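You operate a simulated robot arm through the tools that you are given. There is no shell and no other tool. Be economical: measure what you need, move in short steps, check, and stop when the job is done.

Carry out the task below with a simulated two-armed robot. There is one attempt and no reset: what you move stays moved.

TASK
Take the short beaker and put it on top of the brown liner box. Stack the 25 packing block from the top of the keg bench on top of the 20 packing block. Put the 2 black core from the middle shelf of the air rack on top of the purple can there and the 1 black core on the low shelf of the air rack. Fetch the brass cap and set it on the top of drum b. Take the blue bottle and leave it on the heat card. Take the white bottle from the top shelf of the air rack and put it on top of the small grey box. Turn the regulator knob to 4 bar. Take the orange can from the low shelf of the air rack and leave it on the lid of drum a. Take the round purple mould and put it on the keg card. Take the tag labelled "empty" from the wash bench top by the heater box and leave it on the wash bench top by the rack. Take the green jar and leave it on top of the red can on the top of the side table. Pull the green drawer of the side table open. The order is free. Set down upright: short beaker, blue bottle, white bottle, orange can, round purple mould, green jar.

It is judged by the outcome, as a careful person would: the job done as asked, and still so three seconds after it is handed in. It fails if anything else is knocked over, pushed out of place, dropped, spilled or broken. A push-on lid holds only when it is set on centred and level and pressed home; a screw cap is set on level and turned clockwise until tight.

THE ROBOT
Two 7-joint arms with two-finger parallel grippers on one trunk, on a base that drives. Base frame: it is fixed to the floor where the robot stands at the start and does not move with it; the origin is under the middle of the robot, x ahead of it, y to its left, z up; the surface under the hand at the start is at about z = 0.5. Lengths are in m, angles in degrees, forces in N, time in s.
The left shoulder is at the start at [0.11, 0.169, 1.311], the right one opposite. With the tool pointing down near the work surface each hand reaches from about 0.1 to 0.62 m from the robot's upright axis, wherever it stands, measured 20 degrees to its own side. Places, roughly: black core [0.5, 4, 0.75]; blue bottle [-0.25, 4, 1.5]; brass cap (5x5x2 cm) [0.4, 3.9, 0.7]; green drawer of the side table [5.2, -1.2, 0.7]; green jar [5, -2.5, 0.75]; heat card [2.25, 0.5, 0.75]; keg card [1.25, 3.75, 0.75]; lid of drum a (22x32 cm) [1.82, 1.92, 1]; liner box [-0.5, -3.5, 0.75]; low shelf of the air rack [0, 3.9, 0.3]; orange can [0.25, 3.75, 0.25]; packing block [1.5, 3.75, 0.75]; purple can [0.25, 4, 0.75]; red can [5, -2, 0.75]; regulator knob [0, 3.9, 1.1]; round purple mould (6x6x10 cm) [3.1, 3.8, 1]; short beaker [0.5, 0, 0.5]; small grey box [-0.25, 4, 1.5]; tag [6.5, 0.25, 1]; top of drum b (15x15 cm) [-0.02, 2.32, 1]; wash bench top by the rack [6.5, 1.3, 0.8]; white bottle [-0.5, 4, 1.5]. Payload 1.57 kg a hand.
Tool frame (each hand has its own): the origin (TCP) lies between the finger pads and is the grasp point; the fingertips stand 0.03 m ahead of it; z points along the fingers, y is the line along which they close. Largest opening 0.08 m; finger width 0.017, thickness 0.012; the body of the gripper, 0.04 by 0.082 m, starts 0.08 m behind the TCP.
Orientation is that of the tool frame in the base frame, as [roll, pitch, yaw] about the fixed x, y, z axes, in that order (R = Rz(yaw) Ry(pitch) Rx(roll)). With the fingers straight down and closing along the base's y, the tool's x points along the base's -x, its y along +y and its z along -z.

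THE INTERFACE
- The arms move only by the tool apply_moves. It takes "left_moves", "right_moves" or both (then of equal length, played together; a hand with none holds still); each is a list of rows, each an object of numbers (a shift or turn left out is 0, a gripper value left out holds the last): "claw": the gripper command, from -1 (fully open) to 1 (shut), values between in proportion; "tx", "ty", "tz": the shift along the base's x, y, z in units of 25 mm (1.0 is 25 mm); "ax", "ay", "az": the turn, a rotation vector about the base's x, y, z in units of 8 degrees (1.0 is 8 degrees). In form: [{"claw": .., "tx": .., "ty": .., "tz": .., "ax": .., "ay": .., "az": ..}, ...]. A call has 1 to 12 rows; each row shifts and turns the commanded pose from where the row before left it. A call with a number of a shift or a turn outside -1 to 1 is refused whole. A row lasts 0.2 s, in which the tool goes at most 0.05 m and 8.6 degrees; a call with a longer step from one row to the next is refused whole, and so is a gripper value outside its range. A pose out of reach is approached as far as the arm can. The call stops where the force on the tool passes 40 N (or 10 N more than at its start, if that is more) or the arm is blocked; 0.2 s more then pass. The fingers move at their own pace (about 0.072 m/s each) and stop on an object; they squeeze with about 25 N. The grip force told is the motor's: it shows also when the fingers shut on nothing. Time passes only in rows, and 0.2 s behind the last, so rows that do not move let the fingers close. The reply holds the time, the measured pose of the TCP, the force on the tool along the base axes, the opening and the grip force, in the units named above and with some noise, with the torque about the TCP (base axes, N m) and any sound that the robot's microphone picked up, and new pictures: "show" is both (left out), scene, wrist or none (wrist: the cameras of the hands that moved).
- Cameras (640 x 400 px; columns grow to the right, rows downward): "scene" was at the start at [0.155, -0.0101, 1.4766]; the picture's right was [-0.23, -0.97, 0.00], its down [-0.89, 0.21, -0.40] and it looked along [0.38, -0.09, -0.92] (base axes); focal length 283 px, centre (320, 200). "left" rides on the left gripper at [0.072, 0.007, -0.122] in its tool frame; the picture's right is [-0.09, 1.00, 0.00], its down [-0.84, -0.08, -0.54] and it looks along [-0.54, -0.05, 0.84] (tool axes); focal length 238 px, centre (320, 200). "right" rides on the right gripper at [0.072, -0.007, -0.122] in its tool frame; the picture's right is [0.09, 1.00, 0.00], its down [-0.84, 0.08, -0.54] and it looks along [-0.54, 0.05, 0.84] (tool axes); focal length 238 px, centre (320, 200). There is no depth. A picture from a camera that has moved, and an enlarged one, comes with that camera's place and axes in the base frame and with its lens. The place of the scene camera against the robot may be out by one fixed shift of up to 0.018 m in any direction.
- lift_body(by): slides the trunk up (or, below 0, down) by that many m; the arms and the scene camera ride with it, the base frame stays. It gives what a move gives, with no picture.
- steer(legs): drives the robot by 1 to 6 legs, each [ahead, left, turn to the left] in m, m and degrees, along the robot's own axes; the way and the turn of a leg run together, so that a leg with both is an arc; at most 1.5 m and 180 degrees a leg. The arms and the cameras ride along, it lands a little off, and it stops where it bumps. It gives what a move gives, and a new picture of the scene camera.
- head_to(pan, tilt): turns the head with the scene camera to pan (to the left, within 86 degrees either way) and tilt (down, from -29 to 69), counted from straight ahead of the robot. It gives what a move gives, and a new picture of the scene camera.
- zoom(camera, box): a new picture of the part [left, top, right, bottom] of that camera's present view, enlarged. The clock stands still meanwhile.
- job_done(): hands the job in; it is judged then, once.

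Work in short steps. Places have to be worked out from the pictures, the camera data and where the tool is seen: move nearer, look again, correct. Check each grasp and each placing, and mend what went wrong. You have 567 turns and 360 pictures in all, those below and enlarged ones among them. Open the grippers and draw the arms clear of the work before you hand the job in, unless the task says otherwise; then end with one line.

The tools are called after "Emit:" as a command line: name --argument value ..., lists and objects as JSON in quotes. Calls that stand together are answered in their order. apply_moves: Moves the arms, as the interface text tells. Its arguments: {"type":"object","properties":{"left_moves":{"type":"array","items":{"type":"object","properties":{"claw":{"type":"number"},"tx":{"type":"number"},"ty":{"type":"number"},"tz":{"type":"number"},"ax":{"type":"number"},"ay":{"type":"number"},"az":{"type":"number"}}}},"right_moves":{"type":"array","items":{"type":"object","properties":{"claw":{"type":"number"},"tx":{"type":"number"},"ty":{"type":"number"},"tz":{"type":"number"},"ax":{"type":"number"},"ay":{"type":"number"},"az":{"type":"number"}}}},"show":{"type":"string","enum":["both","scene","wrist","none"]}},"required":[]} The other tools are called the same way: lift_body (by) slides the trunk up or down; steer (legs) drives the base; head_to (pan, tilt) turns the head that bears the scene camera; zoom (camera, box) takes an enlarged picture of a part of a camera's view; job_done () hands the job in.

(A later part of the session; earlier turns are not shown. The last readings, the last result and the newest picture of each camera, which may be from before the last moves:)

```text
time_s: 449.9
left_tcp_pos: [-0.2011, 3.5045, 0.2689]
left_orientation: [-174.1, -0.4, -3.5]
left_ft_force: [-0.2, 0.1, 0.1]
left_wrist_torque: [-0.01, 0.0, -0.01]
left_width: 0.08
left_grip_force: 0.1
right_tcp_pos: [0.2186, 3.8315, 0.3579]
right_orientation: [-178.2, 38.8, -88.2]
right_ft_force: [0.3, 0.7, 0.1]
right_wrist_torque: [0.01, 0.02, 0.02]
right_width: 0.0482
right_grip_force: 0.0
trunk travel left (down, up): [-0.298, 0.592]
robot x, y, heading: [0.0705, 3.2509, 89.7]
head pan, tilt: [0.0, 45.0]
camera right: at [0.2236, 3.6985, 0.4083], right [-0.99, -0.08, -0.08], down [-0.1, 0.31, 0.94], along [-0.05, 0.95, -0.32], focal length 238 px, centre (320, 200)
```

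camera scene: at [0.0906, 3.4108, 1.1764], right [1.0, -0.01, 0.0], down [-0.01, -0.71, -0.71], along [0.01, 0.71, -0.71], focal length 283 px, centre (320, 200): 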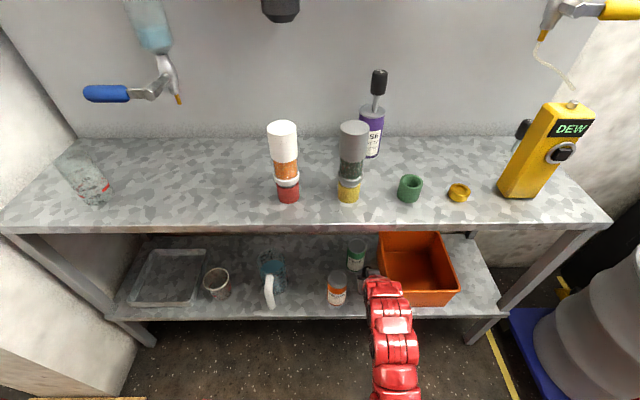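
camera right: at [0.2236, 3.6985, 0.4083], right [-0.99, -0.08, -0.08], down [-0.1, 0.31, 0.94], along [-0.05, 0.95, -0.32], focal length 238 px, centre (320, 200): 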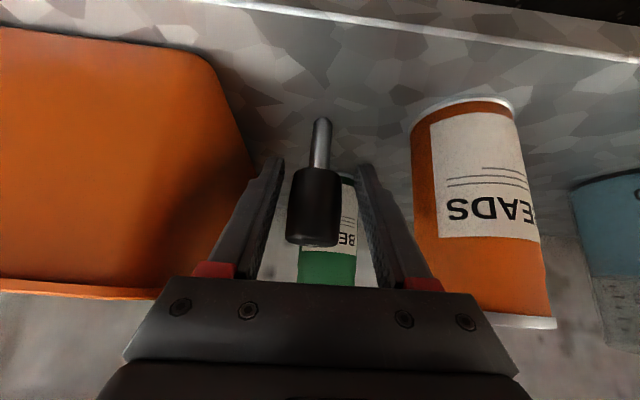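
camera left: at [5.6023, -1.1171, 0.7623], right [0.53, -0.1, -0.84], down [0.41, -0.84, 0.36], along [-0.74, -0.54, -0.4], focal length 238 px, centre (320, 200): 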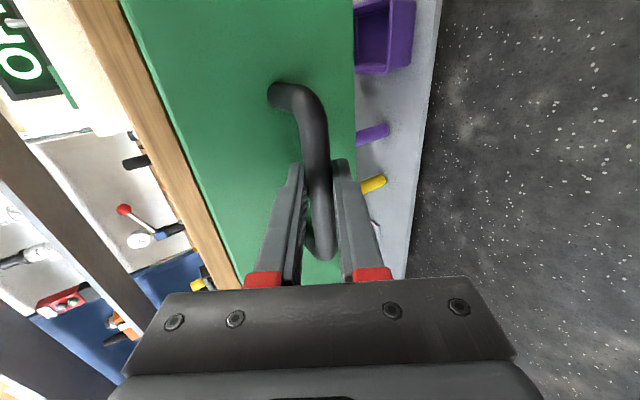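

Core 1 stands on the low shelf. I withdraw along the tool axis.

Emit:
apply_moves --right_moves '[{"ty": -0.5, "tz": 0.6}, {"ty": -0.6, "tz": 0.7}, {"ty": -0.6, "tz": 0.7}, {"ty": -0.6, "tz": 0.6}, {"claw": -1}, {}]' --show "wrist"

```text
time_s: 451.3
left_tcp_pos: [-0.2017, 3.5045, 0.2668]
left_orientation: [-174.1, -0.4, -3.4]
left_ft_force: [0.4, -0.5, -0.3]
left_wrist_torque: [0.01, -0.03, 0.0]
left_width: 0.0798
left_grip_force: 0.1
right_tcp_pos: [0.2187, 3.7743, 0.4239]
right_orientation: [-178.2, 38.8, -88.3]
right_ft_force: [0.4, -0.4, 1.0]
right_wrist_torque: [-0.03, 0.04, -0.02]
right_width: 0.0802
right_grip_force: 0.0
trunk travel left (down, up): [-0.298, 0.592]
robot x, y, heading: [0.073, 3.2453, 89.6]
head pan, tilt: [0.0, 45.0]
camera right: at [0.224, 3.6408, 0.4732], right [-0.99, -0.08, -0.08], down [-0.1, 0.31, 0.94], along [-0.05, 0.95, -0.32], focal length 238 px, centre (320, 200)
```

right: 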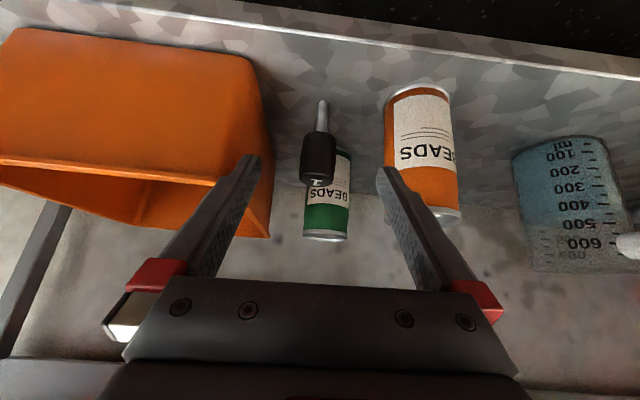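

Orange can at (0.133, 3.81), z 0.303–0.415. I step back, shift left and then reach around it.

Emit:
apply_moves --right_moves '[{"ty": -0.9, "tz": 0.3}, {"ty": -0.9}, {"tx": -0.9}, {"tx": -0.9}, {"tx": -0.9}, {"tx": -0.75}, {}]' --show "wrist"

```text
time_s: 452.9
left_tcp_pos: [-0.2013, 3.5035, 0.2677]
left_orientation: [-174.1, -0.3, -3.4]
left_ft_force: [0.7, -0.2, 0.0]
left_wrist_torque: [0.04, -0.01, 0.0]
left_width: 0.0799
left_grip_force: 0.1
right_tcp_pos: [0.1313, 3.7426, 0.4296]
right_orientation: [-178.2, 38.9, -88.3]
right_ft_force: [0.0, 1.5, 0.5]
right_wrist_torque: [0.01, 0.02, -0.03]
right_width: 0.0801
right_grip_force: 0.1
right hand out of reach, approached as far as the arm can: row 2
trunk travel left (down, up): [-0.298, 0.592]
robot x, y, heading: [0.0696, 3.2449, 89.5]
head pan, tilt: [0.0, 45.0]
camera right: at [0.1367, 3.6088, 0.4795], right [-0.99, -0.08, -0.08], down [-0.1, 0.31, 0.94], along [-0.05, 0.95, -0.32], focal length 238 px, centre (320, 200)
```

right: 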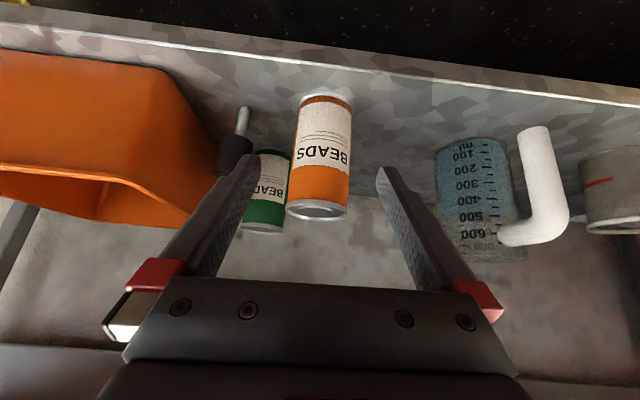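

Emit:
apply_moves --right_moves '[{"tx": -0.2, "ty": 0.85, "tz": -0.85}, {"ty": 0.85, "tz": -0.85}, {"ty": 0.85, "tz": -0.8}, {}]' --show "wrist"

```text
time_s: 453.9
left_tcp_pos: [-0.2011, 3.5034, 0.2671]
left_orientation: [-174.0, -0.4, -3.4]
left_ft_force: [-0.2, 0.2, -0.9]
left_wrist_torque: [0.0, -0.01, -0.02]
left_width: 0.0799
left_grip_force: 0.0
right_tcp_pos: [0.1285, 3.8053, 0.3679]
right_orientation: [-178.1, 38.8, -88.3]
right_ft_force: [-0.8, -0.2, -0.3]
right_wrist_torque: [-0.01, -0.01, 0.01]
right_width: 0.0802
right_grip_force: 0.2
trunk travel left (down, up): [-0.298, 0.592]
robot x, y, heading: [0.0713, 3.2435, 89.3]
head pan, tilt: [0.0, 45.0]
camera right: at [0.1344, 3.672, 0.4179], right [-0.99, -0.08, -0.08], down [-0.1, 0.31, 0.94], along [-0.05, 0.95, -0.32], focal length 238 px, centre (320, 200)
```

right: 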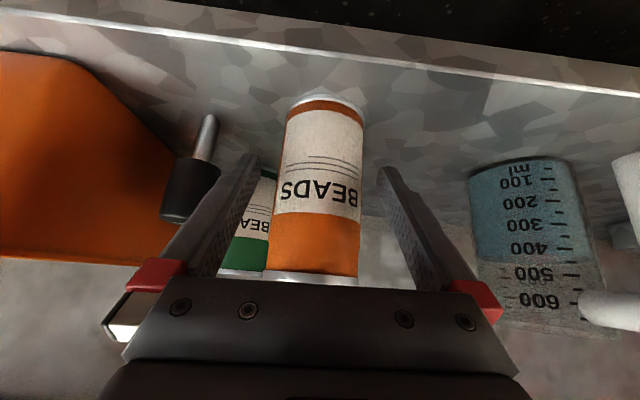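

Emit:
apply_moves --right_moves '[{"claw": 1}, {}, {}, {}]' --show "none"

Emit:
apply_moves --right_moves '[{"tz": 0.6}, {"tz": 0.6}, {"tz": 0.6, "ty": -0.6}, {"tz": 0.5, "ty": -0.8}, {}]' --show "wrist"

```text
time_s: 454.9
left_tcp_pos: [-0.2013, 3.5052, 0.267]
left_orientation: [-174.1, -0.4, -3.4]
left_ft_force: [-0.1, 0.0, 0.5]
left_wrist_torque: [0.0, -0.02, -0.01]
left_width: 0.0801
left_grip_force: 0.1
right_tcp_pos: [0.1271, 3.8047, 0.3679]
right_orientation: [-178.2, 38.9, -88.3]
right_ft_force: [-1.1, 0.9, 0.2]
right_wrist_torque: [0.09, 0.03, 0.07]
right_width: 0.0588
right_grip_force: 25.1
trunk travel left (down, up): [-0.298, 0.592]
robot x, y, heading: [0.0727, 3.2452, 89.5]
head pan, tilt: [0.0, 45.0]
```

```text
time_s: 456.1
left_tcp_pos: [-0.2022, 3.5033, 0.2668]
left_orientation: [-174.2, -0.4, -3.3]
left_ft_force: [-0.6, -0.3, -0.7]
left_wrist_torque: [0.01, -0.03, 0.02]
left_width: 0.0797
left_grip_force: 0.1
right_tcp_pos: [0.1263, 3.7692, 0.4254]
right_orientation: [-178.3, 38.8, -88.2]
right_ft_force: [0.2, -0.2, -4.1]
right_wrist_torque: [-0.09, 0.03, 0.02]
right_width: 0.0586
right_grip_force: 25.6
trunk travel left (down, up): [-0.298, 0.592]
robot x, y, heading: [0.0724, 3.2472, 89.5]
head pan, tilt: [0.0, 45.0]
camera right: at [0.1319, 3.6348, 0.4749], right [-0.99, -0.08, -0.08], down [-0.1, 0.31, 0.94], along [-0.05, 0.95, -0.32], focal length 238 px, centre (320, 200)
```

right: 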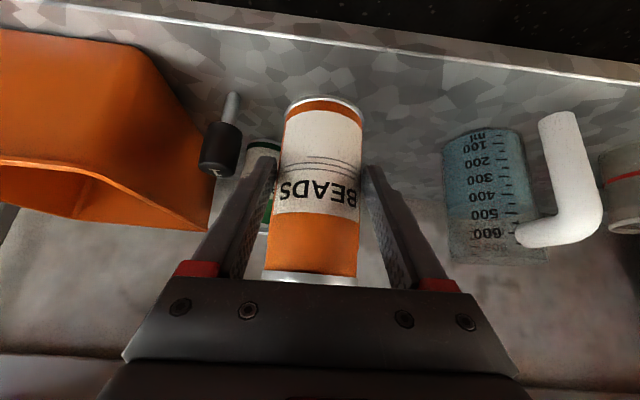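

Orange can held (59 mm). I back out from under the shelf, raise the trunk, and drive toward drum a.

Emit:
steer --legs '[[-0.17, 0, 0.3]]'

Emit:
lift_body --by 0.55

Emit:
steer --legs '[[0, -0.7, 0], [-0.25, -0.6, 0], [0, 0, -90]]'

Emit:
head_to --pan -50 --tilt 35

```text
time_s: 457.6
left_tcp_pos: [-0.2034, 3.3284, 0.2673]
left_orientation: [-174.2, -0.4, -3.2]
left_ft_force: [-0.2, 0.5, 0.1]
left_wrist_torque: [0.01, 0.0, -0.02]
left_width: 0.0801
left_grip_force: 0.0
right_tcp_pos: [0.124, 3.5931, 0.4244]
right_orientation: [-178.2, 38.8, -88.2]
right_ft_force: [0.6, -0.4, -2.8]
right_wrist_torque: [-0.07, -0.03, -0.01]
right_width: 0.0585
right_grip_force: 24.9
trunk travel left (down, up): [-0.298, 0.592]
robot x, y, heading: [0.0681, 3.0716, 89.5]
head pan, tilt: [0.0, 45.0]
camera scene: at [0.089, 3.2356, 1.1764], right [1.0, -0.01, 0.0], down [0.0, -0.71, -0.71], along [0.0, 0.71, -0.71], focal length 283 px, centre (320, 200)
```

scene: 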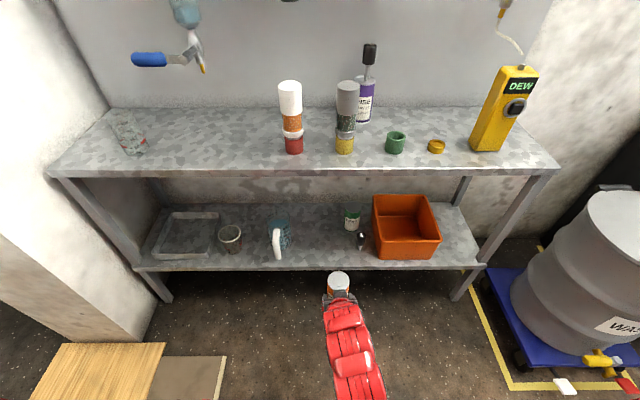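

```text
refused: 0.55 is not a number from -0.4 to 0.4
```

```text
time_s: 461.2
left_tcp_pos: [0.4651, 3.3251, 0.2677]
left_orientation: [-174.1, -0.3, -2.5]
left_ft_force: [-0.1, 0.6, -1.0]
left_wrist_torque: [-0.02, -0.03, 0.01]
left_width: 0.0798
left_grip_force: 0.0
right_tcp_pos: [0.7791, 3.594, 0.4259]
right_orientation: [-179.7, 38.7, -87.1]
right_ft_force: [0.3, 0.9, -4.3]
right_wrist_torque: [-0.13, 0.01, -0.01]
right_width: 0.0586
right_grip_force: 25.5
trunk travel left (down, up): [-0.298, 0.592]
robot x, y, heading: [0.7439, 3.0706, 90.4]
head pan, tilt: [0.0, 45.0]
stopped in leg 1: the force on the tool passed its limit at 56 N (the readings are from after the stop); the commanded pose is now the measured one
camera scene: at [0.7596, 3.2363, 1.1763], right [1.0, 0.01, 0.0], down [0.01, -0.71, -0.71], along [-0.01, 0.71, -0.71], focal length 283 px, centre (320, 200)
```

scene: 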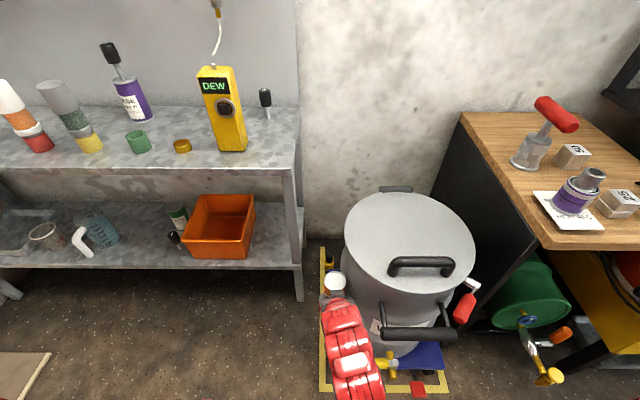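

```text
time_s: 462.4
left_tcp_pos: [0.4648, 3.3249, 0.2672]
left_orientation: [-174.1, -0.3, -2.4]
left_ft_force: [0.3, -0.2, 0.1]
left_wrist_torque: [-0.02, 0.04, -0.01]
left_width: 0.0804
left_grip_force: 0.0
right_tcp_pos: [0.7799, 3.5935, 0.4259]
right_orientation: [-179.6, 38.6, -87.1]
right_ft_force: [0.1, 0.1, -3.3]
right_wrist_torque: [-0.08, 0.01, 0.0]
right_width: 0.0585
right_grip_force: 25.0
trunk travel left (down, up): [-0.298, 0.592]
robot x, y, heading: [0.7407, 3.0686, 90.3]
head pan, tilt: [-50.0, 35.0]
camera scene: at [0.8275, 3.2121, 1.1912], right [0.65, -0.76, 0.0], down [-0.44, -0.37, -0.82], along [0.62, 0.53, -0.57], focal length 283 px, centre (320, 200)
```

scene: 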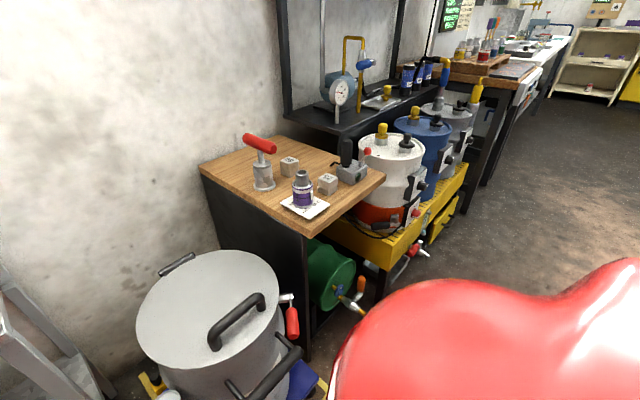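

The lift was refused (limit 0.4), so the low hand touched the kettle and stopped. I move left away from it and check the grip.

Emit:
steer --legs '[[0, 0.1, 0]]'

Emit:
lift_body --by 0.4

Emit:
apply_moves --right_moves '[{}]' --show "wrist"

Emit:
head_to --pan -20 --tilt 50

```text
time_s: 463.5
left_tcp_pos: [0.367, 3.3233, 0.267]
left_orientation: [-174.0, -0.5, -2.4]
left_ft_force: [-0.1, -0.8, 0.2]
left_wrist_torque: [-0.01, 0.03, 0.02]
left_width: 0.08
left_grip_force: 0.1
right_tcp_pos: [0.6794, 3.593, 0.4251]
right_orientation: [-179.6, 38.7, -87.1]
right_ft_force: [0.3, -0.2, -3.8]
right_wrist_torque: [-0.13, -0.02, -0.03]
right_width: 0.0585
right_grip_force: 25.0
trunk travel left (down, up): [-0.298, 0.592]
robot x, y, heading: [0.647, 3.0667, 90.4]
head pan, tilt: [-50.0, 35.0]
camera scene: at [0.7276, 3.2111, 1.1912], right [0.65, -0.76, 0.0], down [-0.44, -0.37, -0.82], along [0.62, 0.53, -0.57], focal length 283 px, centre (320, 200)
```

scene: 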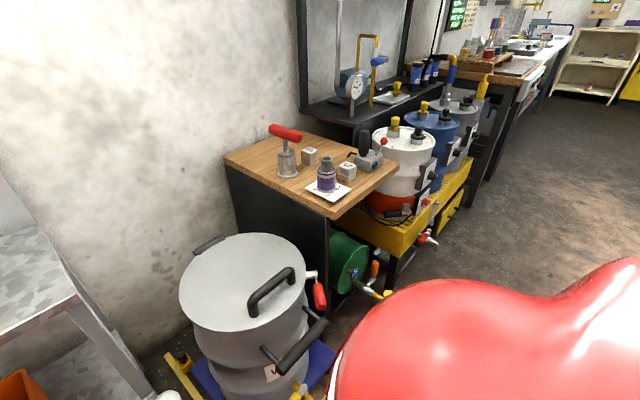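

```text
time_s: 467.3
left_tcp_pos: [0.3658, 3.3238, 0.668]
left_orientation: [-174.1, -0.3, -2.4]
left_ft_force: [-0.2, 0.9, 0.2]
left_wrist_torque: [0.01, -0.02, 0.02]
left_width: 0.08
left_grip_force: 0.0
right_tcp_pos: [0.6798, 3.5925, 0.8248]
right_orientation: [-179.6, 38.8, -87.2]
right_ft_force: [0.0, -0.1, -3.2]
right_wrist_torque: [-0.08, -0.01, 0.0]
right_width: 0.0584
right_grip_force: 25.2
trunk travel left (down, up): [-0.698, 0.192]
robot x, y, heading: [0.645, 3.0746, 90.5]
head pan, tilt: [-50.0, 35.0]
```

```text
time_s: 467.7
left_tcp_pos: [0.3657, 3.324, 0.6677]
left_orientation: [-174.1, -0.3, -2.3]
left_ft_force: [0.3, 0.1, -0.9]
left_wrist_torque: [-0.02, -0.01, -0.01]
left_width: 0.0802
left_grip_force: 0.0
right_tcp_pos: [0.6793, 3.5927, 0.8255]
right_orientation: [-179.5, 38.6, -87.2]
right_ft_force: [0.1, 1.4, -3.1]
right_wrist_torque: [-0.1, 0.0, -0.04]
right_width: 0.0585
right_grip_force: 25.3
trunk travel left (down, up): [-0.698, 0.192]
robot x, y, heading: [0.6399, 3.0681, 90.4]
head pan, tilt: [-50.0, 35.0]
camera right: at [0.6915, 3.4596, 0.8751], right [-0.99, -0.12, -0.06], down [-0.1, 0.31, 0.95], along [-0.09, 0.94, -0.32], focal length 238 px, centre (320, 200)
```

right: 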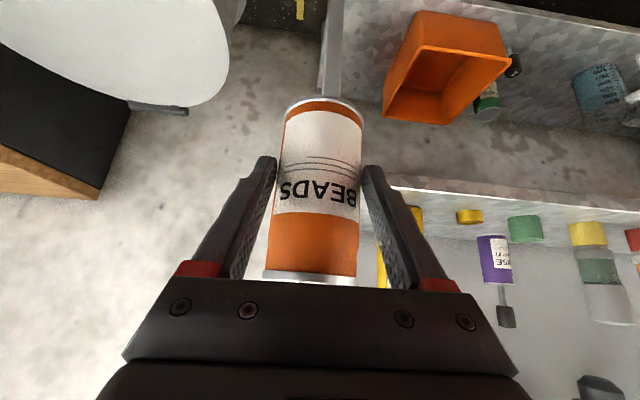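

```text
time_s: 468.7
left_tcp_pos: [0.3654, 3.3234, 0.6685]
left_orientation: [-174.1, -0.4, -2.3]
left_ft_force: [1.5, -0.5, 0.6]
left_wrist_torque: [-0.01, -0.01, -0.02]
left_width: 0.0803
left_grip_force: 0.0
right_tcp_pos: [0.68, 3.593, 0.8245]
right_orientation: [-179.5, 38.7, -87.2]
right_ft_force: [0.1, -0.1, -2.9]
right_wrist_torque: [-0.1, 0.03, 0.01]
right_width: 0.0584
right_grip_force: 24.4
trunk travel left (down, up): [-0.698, 0.192]
robot x, y, heading: [0.6466, 3.0742, 90.3]
head pan, tilt: [-20.0, 50.0]
camera scene: at [0.6869, 3.2266, 1.5695], right [0.94, -0.33, 0.0], down [-0.26, -0.72, -0.64], along [0.21, 0.61, -0.77], focal length 283 px, centre (320, 200)
```

scene: 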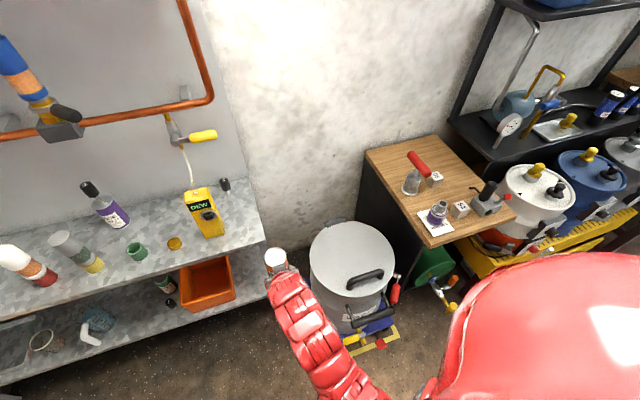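

The kettle appears unmoved and the can is still well held. I raise the trunk fully and turn to face +x, toward drum a.

Emit:
lift_body --by 0.19

Emit:
steer --legs '[[-0.25, 0, 0], [0, 0, -90]]'

Emit:
head_to --pan -25 --tilt 30

```text
time_s: 470.8
left_tcp_pos: [0.366, 3.323, 0.8594]
left_orientation: [-174.1, -0.2, -2.4]
left_ft_force: [1.1, -0.4, 0.4]
left_wrist_torque: [-0.02, 0.0, 0.0]
left_width: 0.0801
left_grip_force: 0.1
right_tcp_pos: [0.6795, 3.593, 1.0142]
right_orientation: [-179.5, 38.8, -87.2]
right_ft_force: [0.0, -0.5, -2.6]
right_wrist_torque: [-0.11, 0.0, 0.0]
right_width: 0.0585
right_grip_force: 24.7
trunk travel left (down, up): [-0.888, 0.002]
robot x, y, heading: [0.6463, 3.0735, 90.2]
head pan, tilt: [-20.0, 50.0]
```

```text
time_s: 476.5
left_tcp_pos: [0.9033, 3.0899, 0.8576]
left_orientation: [-174.1, -0.3, -92.8]
left_ft_force: [0.0, -0.4, -0.1]
left_wrist_torque: [-0.02, 0.02, 0.02]
left_width: 0.0798
left_grip_force: 0.0
right_tcp_pos: [1.1697, 2.7733, 1.0153]
right_orientation: [-179.7, 38.7, -177.5]
right_ft_force: [0.3, -0.3, -4.0]
right_wrist_torque: [-0.02, 0.09, -0.02]
right_width: 0.0579
right_grip_force: 25.3
trunk travel left (down, up): [-0.888, 0.002]
robot x, y, heading: [0.6479, 2.8141, -0.0]
head pan, tilt: [-20.0, 50.0]
camera scene: at [0.8182, 2.7916, 1.7594], right [-0.34, -0.94, 0.0], down [-0.72, 0.26, -0.64], along [0.6, -0.22, -0.77], focal length 283 px, centre (320, 200)
```

scene: 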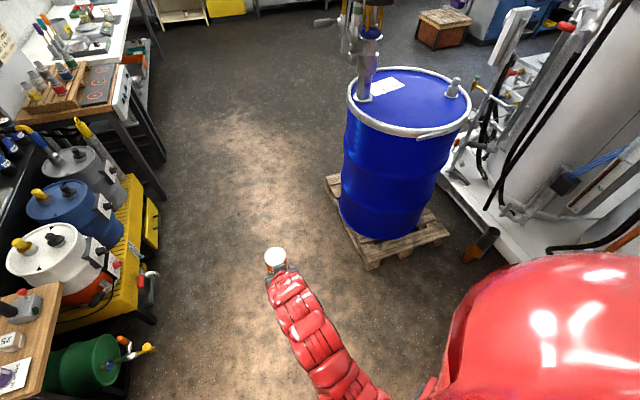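

```text
time_s: 477.3
left_tcp_pos: [0.9039, 3.0899, 0.8574]
left_orientation: [-174.2, -0.3, -92.8]
left_ft_force: [-0.4, -0.2, 0.5]
left_wrist_torque: [0.03, 0.05, 0.02]
left_width: 0.0801
left_grip_force: 0.0
right_tcp_pos: [1.1704, 2.7746, 1.0149]
right_orientation: [-179.6, 38.7, -177.6]
right_ft_force: [0.5, 0.6, -3.0]
right_wrist_torque: [0.03, 0.1, -0.02]
right_width: 0.0578
right_grip_force: 25.1
trunk travel left (down, up): [-0.888, 0.002]
robot x, y, heading: [0.6478, 2.8132, 0.2]
head pan, tilt: [-25.0, 30.0]
camera scene: at [0.8278, 2.7798, 1.7889], right [-0.42, -0.91, 0.0], down [-0.45, 0.21, -0.87], along [0.79, -0.36, -0.5], focal length 283 px, centre (320, 200)
```

scene: 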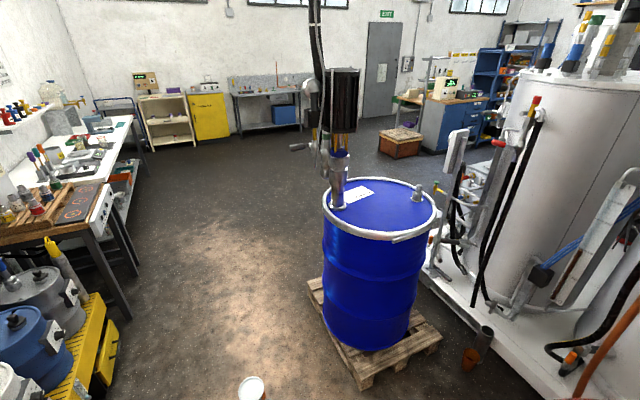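

Drum a's top centre is near (1.85, 1.93) at z≈1.0, with the pump on its far side. I raise the hand, then strafe to face it from the west.

Emit:
apply_moves --right_moves '[{"tz": 0.8}, {"tz": 0.8}, {"tz": 0.8}, {"tz": 0.8}, {"tz": 0.8}, {}]' --show "none"

Emit:
steer --legs '[[0.25, 0, 0], [0, -0.82, 0]]'

Emit:
head_to --pan 0 --tilt 40

```text
time_s: 478.7
left_tcp_pos: [0.9023, 3.0901, 0.858]
left_orientation: [-174.1, -0.3, -92.9]
left_ft_force: [-0.5, 0.3, -0.3]
left_wrist_torque: [-0.01, 0.0, -0.01]
left_width: 0.0801
left_grip_force: 0.0
right_tcp_pos: [1.1714, 2.7756, 1.1081]
right_orientation: [-179.5, 38.7, -177.9]
right_ft_force: [0.1, -0.6, -3.9]
right_wrist_torque: [-0.01, 0.09, 0.0]
right_width: 0.0572
right_grip_force: 25.1
right hand out of reach, approached as far as the arm can: row 5
trunk travel left (down, up): [-0.888, 0.002]
robot x, y, heading: [0.6504, 2.8136, 0.2]
head pan, tilt: [-25.0, 30.0]
```

```text
time_s: 484.5
left_tcp_pos: [1.1514, 2.2629, 0.8575]
left_orientation: [-174.1, -0.4, -92.8]
left_ft_force: [-0.3, -0.4, 0.2]
left_wrist_torque: [0.03, 0.0, 0.0]
left_width: 0.08
left_grip_force: 0.0
right_tcp_pos: [1.4198, 1.947, 1.1066]
right_orientation: [-179.3, 38.5, -177.7]
right_ft_force: [0.2, 0.0, -2.9]
right_wrist_torque: [0.02, 0.1, -0.02]
right_width: 0.0572
right_grip_force: 24.9
trunk travel left (down, up): [-0.888, 0.002]
robot x, y, heading: [0.893, 1.9873, 0.2]
head pan, tilt: [-25.0, 30.0]
camera scene: at [1.0752, 1.9529, 1.789], right [-0.42, -0.91, 0.0], down [-0.45, 0.21, -0.87], along [0.79, -0.36, -0.5], focal length 283 px, centre (320, 200)
```

scene: 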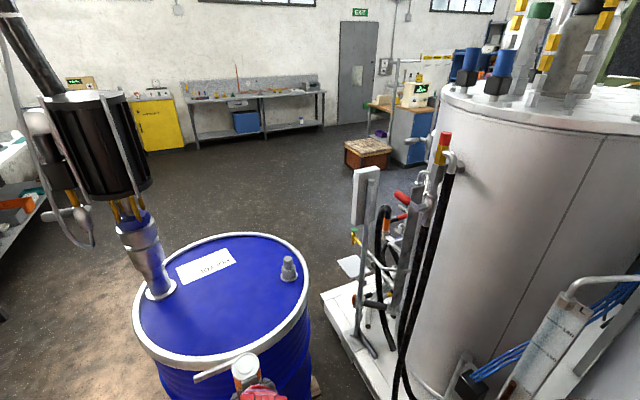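

```text
time_s: 485.4
left_tcp_pos: [1.1504, 2.2624, 0.8574]
left_orientation: [-174.1, -0.3, -92.9]
left_ft_force: [-0.2, 0.0, -0.5]
left_wrist_torque: [0.02, 0.01, 0.01]
left_width: 0.0801
left_grip_force: 0.0
right_tcp_pos: [1.4198, 1.9466, 1.1059]
right_orientation: [-179.5, 38.7, -177.8]
right_ft_force: [0.4, 0.3, -2.8]
right_wrist_torque: [-0.02, 0.09, 0.04]
right_width: 0.0572
right_grip_force: 24.8
trunk travel left (down, up): [-0.888, 0.002]
robot x, y, heading: [0.8948, 1.9853, 0.2]
head pan, tilt: [0.0, 40.0]
camera scene: at [1.0781, 1.9907, 1.7736], right [0.0, -1.0, 0.0], down [-0.64, 0.0, -0.77], along [0.77, 0.0, -0.64], focal length 283 px, centre (320, 200)
```

scene: 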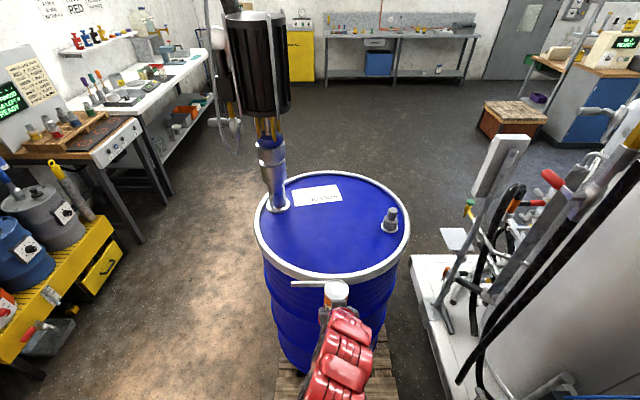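

I drive ahead 0.29 m; the can bottom at 1.04 clears the rim. Then I reach to the lid's middle.

Emit:
steer --legs '[[0.29, 0, 0]]'

Emit:
apply_moves --right_moves '[{"tx": 0.8}, {"tx": 0.8}, {"tx": 0.8}, {}]' --show "wrist"

```text
time_s: 487.4
left_tcp_pos: [1.4458, 2.2611, 0.8577]
left_orientation: [-174.2, -0.3, -93.1]
left_ft_force: [0.3, -0.3, -0.6]
left_wrist_torque: [-0.04, 0.0, -0.03]
left_width: 0.08
left_grip_force: 0.1
right_tcp_pos: [1.7129, 1.9447, 1.1069]
right_orientation: [-179.5, 38.7, -178.2]
right_ft_force: [-0.1, 0.7, -3.3]
right_wrist_torque: [0.0, 0.07, 0.03]
right_width: 0.0571
right_grip_force: 25.5
trunk travel left (down, up): [-0.888, 0.002]
robot x, y, heading: [1.1873, 1.9847, -0.2]
head pan, tilt: [0.0, 40.0]
camera scene: at [1.3718, 1.9894, 1.7738], right [0.0, -1.0, 0.0], down [-0.64, 0.0, -0.77], along [0.77, 0.0, -0.64], focal length 283 px, centre (320, 200)
```

scene: 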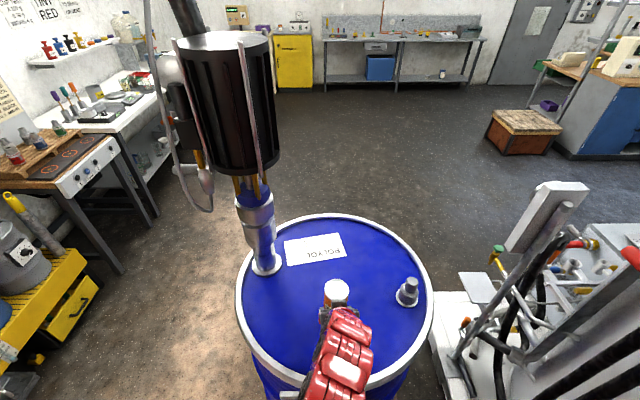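

```text
time_s: 488.4
left_tcp_pos: [1.4469, 2.261, 0.8583]
left_orientation: [-174.2, -0.3, -93.2]
left_ft_force: [0.0, 1.0, 0.8]
left_wrist_torque: [0.01, -0.01, -0.02]
left_width: 0.0799
left_grip_force: 0.1
right_tcp_pos: [1.7726, 1.9416, 1.1079]
right_orientation: [-179.5, 38.6, -178.1]
right_ft_force: [-0.3, 0.2, -3.3]
right_wrist_torque: [0.0, 0.1, 0.0]
right_width: 0.0569
right_grip_force: 25.0
trunk travel left (down, up): [-0.888, 0.002]
robot x, y, heading: [1.1889, 1.9896, -0.3]
head pan, tilt: [0.0, 40.0]
camera right: at [1.6399, 1.9315, 1.1582], right [-0.1, 0.99, -0.06], down [0.31, 0.09, 0.95], along [0.94, 0.07, -0.32], focal length 238 px, centre (320, 200)
```

right: 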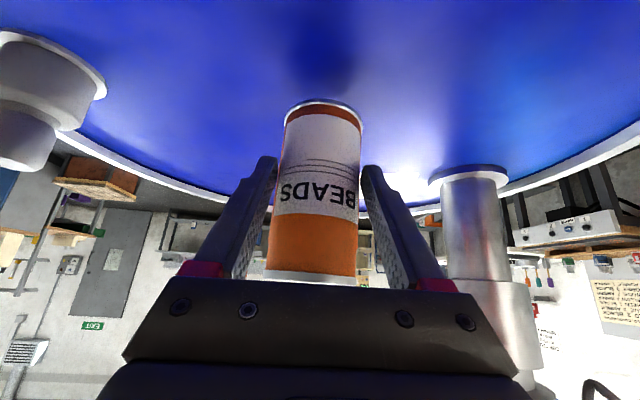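

Free spot under the can. I lower it stepwise.

Emit:
apply_moves --right_moves '[{"tz": -0.6}, {"tz": -0.3}, {}]' --show "none"

Emit:
apply_moves --right_moves '[{"tz": -0.2}, {}]' --show "none"

Emit:
apply_moves --right_moves '[{"tz": -0.2}, {}]' --show "none"

Emit:
apply_moves --right_moves '[{"tz": -0.2}, {}]' --show "none"

```text
time_s: 489.2
left_tcp_pos: [1.448, 2.2613, 0.8585]
left_orientation: [-174.2, -0.3, -93.2]
left_ft_force: [0.2, 0.8, 0.5]
left_wrist_torque: [-0.02, -0.04, -0.02]
left_width: 0.08
left_grip_force: 0.2
right_tcp_pos: [1.7731, 1.9437, 1.0846]
right_orientation: [-179.5, 38.6, -178.1]
right_ft_force: [0.0, 0.0, -3.6]
right_wrist_torque: [-0.03, 0.09, -0.02]
right_width: 0.057
right_grip_force: 24.5
trunk travel left (down, up): [-0.888, 0.002]
robot x, y, heading: [1.1906, 1.9864, -0.1]
head pan, tilt: [0.0, 40.0]
```

```text
time_s: 489.8
left_tcp_pos: [1.4477, 2.2622, 0.8576]
left_orientation: [-174.0, -0.3, -93.2]
left_ft_force: [0.8, 0.0, 0.4]
left_wrist_torque: [0.05, -0.03, 0.02]
left_width: 0.0803
left_grip_force: 0.0
right_tcp_pos: [1.7748, 1.9433, 1.0792]
right_orientation: [-179.5, 38.6, -178.1]
right_ft_force: [0.1, 0.4, -4.1]
right_wrist_torque: [-0.04, 0.07, 0.0]
right_width: 0.0572
right_grip_force: 24.9
trunk travel left (down, up): [-0.888, 0.002]
robot x, y, heading: [1.1875, 1.988, -0.2]
head pan, tilt: [0.0, 40.0]
```

```text
time_s: 490.4
left_tcp_pos: [1.4465, 2.2634, 0.8592]
left_orientation: [-174.0, -0.3, -93.1]
left_ft_force: [-0.1, 0.1, 1.0]
left_wrist_torque: [0.01, 0.02, 0.03]
left_width: 0.08
left_grip_force: 0.0
right_tcp_pos: [1.775, 1.9445, 1.0778]
right_orientation: [-179.5, 38.9, -178.1]
right_ft_force: [2.8, 2.5, 16.4]
right_wrist_torque: [0.1, -0.37, 0.0]
right_width: 0.0573
right_grip_force: 25.8
trunk travel left (down, up): [-0.888, 0.002]
robot x, y, heading: [1.1893, 1.9824, -0.4]
head pan, tilt: [0.0, 40.0]
```

```text
time_s: 491.0
left_tcp_pos: [1.4446, 2.2611, 0.8581]
left_orientation: [-174.0, -0.2, -93.2]
left_ft_force: [0.5, -0.2, -0.8]
left_wrist_torque: [0.01, -0.02, -0.01]
left_width: 0.0802
left_grip_force: 0.0
right_tcp_pos: [1.7725, 1.9442, 1.0716]
right_orientation: [-179.4, 38.8, -178.0]
right_ft_force: [-7.1, 2.2, 18.9]
right_wrist_torque: [0.16, -0.39, 0.15]
right_width: 0.056
right_grip_force: 24.8
trunk travel left (down, up): [-0.888, 0.002]
robot x, y, heading: [1.1887, 1.9911, -0.2]
head pan, tilt: [0.0, 40.0]
```

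Contact on the lid. I check and release.

Emit:
apply_moves --right_moves '[{"tz": 0.12}, {"claw": 0.3}, {"claw": 0.0}, {"claw": -1}, {}, {}]' --show "wrist"

```text
time_s: 492.4
left_tcp_pos: [1.4469, 2.2611, 0.8578]
left_orientation: [-174.1, -0.2, -93.2]
left_ft_force: [0.7, 1.0, 0.1]
left_wrist_torque: [-0.01, 0.03, 0.0]
left_width: 0.0802
left_grip_force: 0.1
right_tcp_pos: [1.7747, 1.9426, 1.0726]
right_orientation: [-179.4, 38.7, -178.0]
right_ft_force: [0.4, 0.9, 0.2]
right_wrist_torque: [-0.05, 0.0, -0.01]
right_width: 0.0799
right_grip_force: 0.0
trunk travel left (down, up): [-0.888, 0.002]
robot x, y, heading: [1.1889, 1.9886, -0.5]
head pan, tilt: [0.0, 40.0]
camera right: at [1.642, 1.9319, 1.1224], right [-0.1, 0.99, -0.06], down [0.31, 0.09, 0.95], along [0.94, 0.07, -0.32], focal length 238 px, centre (320, 200)
```

right: 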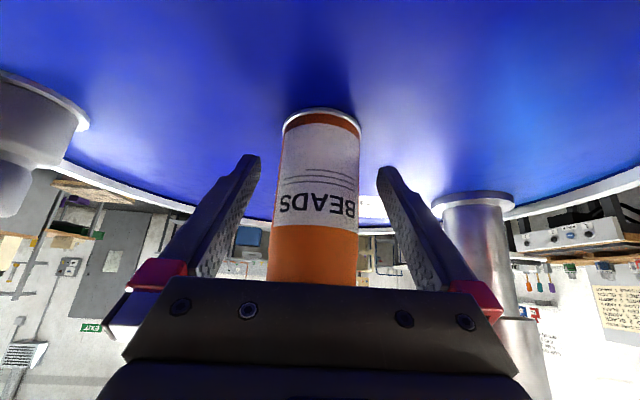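

Emit:
steer --legs '[[-0.3, 0, 0]]'

```text
time_s: 494.5
left_tcp_pos: [1.1398, 2.2624, 0.8577]
left_orientation: [-174.0, -0.2, -92.7]
left_ft_force: [-0.4, 0.6, 0.2]
left_wrist_torque: [0.0, 0.0, -0.01]
left_width: 0.0802
left_grip_force: 0.0
right_tcp_pos: [1.4705, 1.9478, 1.0728]
right_orientation: [-179.5, 38.6, -177.6]
right_ft_force: [0.0, 0.4, 0.9]
right_wrist_torque: [-0.01, -0.04, 0.0]
right_width: 0.0802
right_grip_force: 0.0
trunk travel left (down, up): [-0.888, 0.002]
robot x, y, heading: [0.8855, 1.9887, 0.4]
head pan, tilt: [0.0, 40.0]
camera scene: at [1.0682, 1.9907, 1.7735], right [0.0, -1.0, 0.0], down [-0.64, 0.0, -0.77], along [0.77, 0.0, -0.64], focal length 283 px, centre (320, 200)
```

scene: 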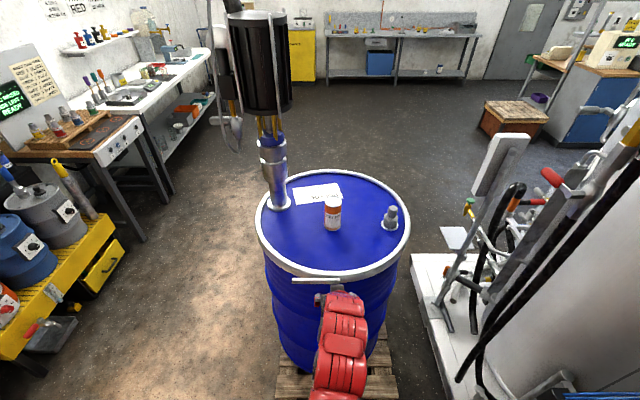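

The orange can stands on drum a's lid. Next is the brass cap: I return to face the rack.

Emit:
steer --legs '[[-0.1, 0.85, 0], [0, 0, 90], [0.1, 0.4, 0]]'

Emit:
apply_moves --right_moves '[{"ax": -0.9}, {"ax": -0.9}, {"ax": -0.9}, {"ax": -0.9}, {"ax": -0.9}, {"ax": -0.35}, {}]' --show "none"

```text
time_s: 504.9
left_tcp_pos: [0.1142, 3.1976, 0.8583]
left_orientation: [-174.1, -0.3, -4.2]
left_ft_force: [0.2, -0.7, 1.1]
left_wrist_torque: [0.02, 0.0, 0.0]
left_width: 0.0799
left_grip_force: 0.0
right_tcp_pos: [0.4396, 3.5179, 1.0722]
right_orientation: [-179.5, 38.7, -89.2]
right_ft_force: [-0.2, -0.3, 0.3]
right_wrist_torque: [0.0, 0.01, 0.03]
right_width: 0.08
right_grip_force: 0.0
trunk travel left (down, up): [-0.888, 0.002]
robot x, y, heading: [0.3884, 2.9326, 88.6]
head pan, tilt: [0.0, 40.0]
camera scene: at [0.4064, 3.1029, 1.7737], right [1.0, -0.02, 0.0], down [-0.02, -0.64, -0.77], along [0.02, 0.77, -0.64], focal length 283 px, centre (320, 200)
```

scene: 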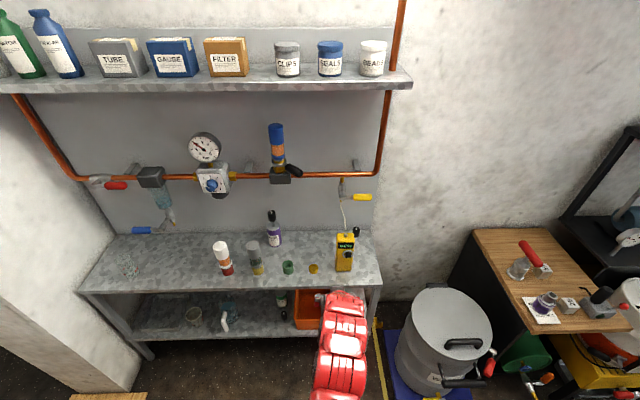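

```text
time_s: 506.5
left_tcp_pos: [0.1136, 3.1973, 0.8586]
left_orientation: [-174.2, -0.3, -4.2]
left_ft_force: [0.5, -0.3, 0.1]
left_wrist_torque: [0.03, 0.03, 0.0]
left_width: 0.08
left_grip_force: 0.1
right_tcp_pos: [0.439, 3.5195, 1.0727]
right_orientation: [-179.9, -0.1, -89.4]
right_ft_force: [-0.9, 0.2, -0.1]
right_wrist_torque: [-0.01, 0.0, 0.0]
right_width: 0.08
right_grip_force: 0.1
trunk travel left (down, up): [-0.888, 0.002]
robot x, y, heading: [0.3846, 2.9324, 88.6]
head pan, tilt: [0.0, 40.0]
```

Emit:
lift_body --by -0.18

Emit:
steer --legs '[[0.3, 0.045, 1.2]]'

Emit:
apply_moves --right_moves '[{}]' --show "wrist"

```text
time_s: 508.5
left_tcp_pos: [0.1145, 3.1982, 0.6774]
left_orientation: [-174.1, -0.3, -4.3]
left_ft_force: [-0.7, -1.0, -0.6]
left_wrist_torque: [0.03, 0.01, 0.0]
left_width: 0.0797
left_grip_force: 0.2
right_tcp_pos: [0.4383, 3.5198, 0.8915]
right_orientation: [-179.9, 0.0, -89.5]
right_ft_force: [1.0, -0.2, -0.1]
right_wrist_torque: [0.0, -0.04, 0.0]
right_width: 0.08
right_grip_force: 0.1
trunk travel left (down, up): [-0.708, 0.182]
robot x, y, heading: [0.3818, 2.9333, 88.7]
head pan, tilt: [0.0, 40.0]
```

```text
time_s: 510.5
left_tcp_pos: [0.0673, 3.4904, 0.6785]
left_orientation: [-174.1, -0.3, -3.2]
left_ft_force: [-0.7, -0.1, -0.4]
left_wrist_torque: [-0.01, -0.02, 0.04]
left_width: 0.08
left_grip_force: 0.1
right_tcp_pos: [0.3844, 3.8214, 0.8905]
right_orientation: [-179.9, -0.1, -88.1]
right_ft_force: [-0.1, 0.5, 0.4]
right_wrist_torque: [-0.02, 0.01, 0.0]
right_width: 0.08
right_grip_force: 0.0
trunk travel left (down, up): [-0.708, 0.182]
robot x, y, heading: [0.3421, 3.233, 90.1]
head pan, tilt: [0.0, 40.0]
camera scene: at [0.3607, 3.4033, 1.5936], right [1.0, 0.0, 0.0], down [0.0, -0.64, -0.77], along [0.0, 0.77, -0.64], focal length 283 px, centre (320, 200)
```

scene: 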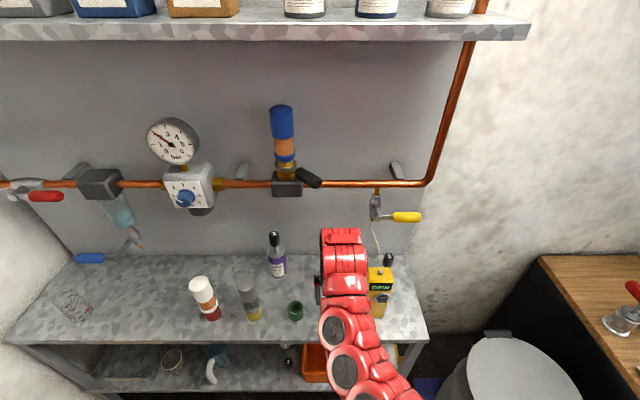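

```text
time_s: 510.9
left_tcp_pos: [0.0674, 3.4916, 0.6787]
left_orientation: [-173.9, -0.2, -3.0]
left_ft_force: [-0.3, 0.3, -0.1]
left_wrist_torque: [0.0, -0.05, -0.03]
left_width: 0.08
left_grip_force: 0.0
right_tcp_pos: [0.3851, 3.8197, 0.8925]
right_orientation: [180.0, -0.2, -88.0]
right_ft_force: [-0.4, -0.4, 0.5]
right_wrist_torque: [0.02, -0.04, 0.01]
right_width: 0.08
right_grip_force: 0.1
trunk travel left (down, up): [-0.708, 0.182]
robot x, y, heading: [0.3397, 3.2361, 89.9]
head pan, tilt: [0.0, 40.0]
camera right: at [0.3925, 3.7472, 1.0139], right [-0.99, -0.12, 0.0], down [-0.11, 0.83, 0.54], along [-0.07, 0.54, -0.84], focal length 238 px, centre (320, 200)
```

right: 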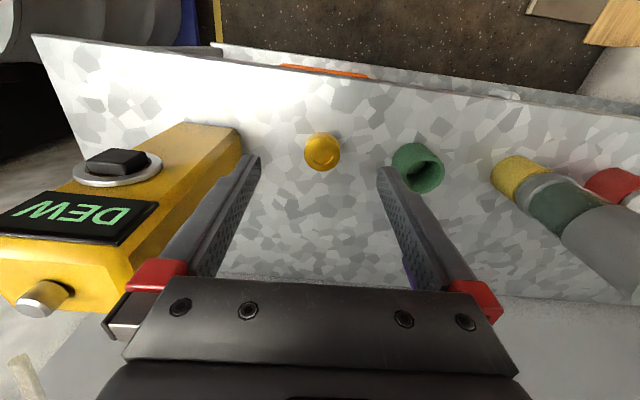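

Brass cap at (0.377, 3.843). I narrow the opening to clear the dew meter, align and descend.

Emit:
apply_moves --right_moves '[{"claw": -0.65, "tx": -0.33, "ty": 0.5}, {"ty": 0.42}, {"tz": -0.9}, {"tz": -0.9}, {"tz": -0.9}, {"tz": -0.9}, {}]' --show "wrist"

```text
time_s: 512.5
left_tcp_pos: [0.0673, 3.4918, 0.6786]
left_orientation: [-174.1, -0.3, -3.1]
left_ft_force: [0.1, 0.2, 1.2]
left_wrist_torque: [0.02, -0.02, -0.02]
left_width: 0.0798
left_grip_force: 0.1
right_tcp_pos: [0.3767, 3.842, 0.8015]
right_orientation: [-180.0, -0.1, -88.1]
right_ft_force: [-0.1, -0.5, 0.6]
right_wrist_torque: [0.01, 0.04, 0.01]
right_width: 0.0659
right_grip_force: 0.1
trunk travel left (down, up): [-0.708, 0.182]
robot x, y, heading: [0.3425, 3.2347, 89.6]
head pan, tilt: [0.0, 40.0]
camera right: at [0.3847, 3.7698, 0.9233], right [-0.99, -0.13, 0.0], down [-0.11, 0.83, 0.54], along [-0.07, 0.54, -0.84], focal length 238 px, centre (320, 200)
```

right: 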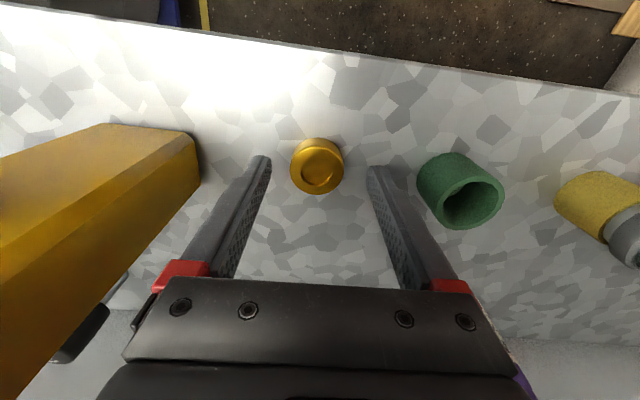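

Emit:
apply_moves --right_moves '[{"tz": -0.5}, {"tz": -0.35}, {}, {"claw": 1}, {}, {}, {}]' --show "wrist"

```text
time_s: 514.1
left_tcp_pos: [0.067, 3.4914, 0.6779]
left_orientation: [-174.1, -0.3, -3.2]
left_ft_force: [-0.4, 1.0, 1.3]
left_wrist_torque: [0.01, 0.03, -0.04]
left_width: 0.0798
left_grip_force: 0.1
right_tcp_pos: [0.3772, 3.8428, 0.78]
right_orientation: [-179.9, -0.1, -88.1]
right_ft_force: [-0.5, 0.5, 0.7]
right_wrist_torque: [0.01, -0.05, -0.02]
right_width: 0.0409
right_grip_force: 24.9
trunk travel left (down, up): [-0.708, 0.182]
robot x, y, heading: [0.3426, 3.2347, 89.9]
head pan, tilt: [0.0, 40.0]
camera right: at [0.3854, 3.7704, 0.9015], right [-0.99, -0.12, 0.0], down [-0.11, 0.84, 0.54], along [-0.07, 0.54, -0.84], focal length 238 px, centre (320, 200)
```

right: 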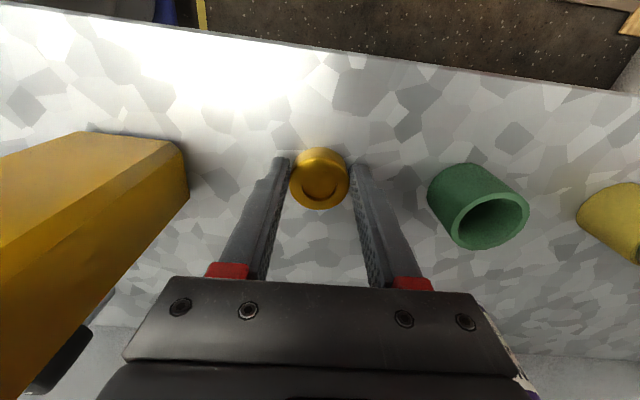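

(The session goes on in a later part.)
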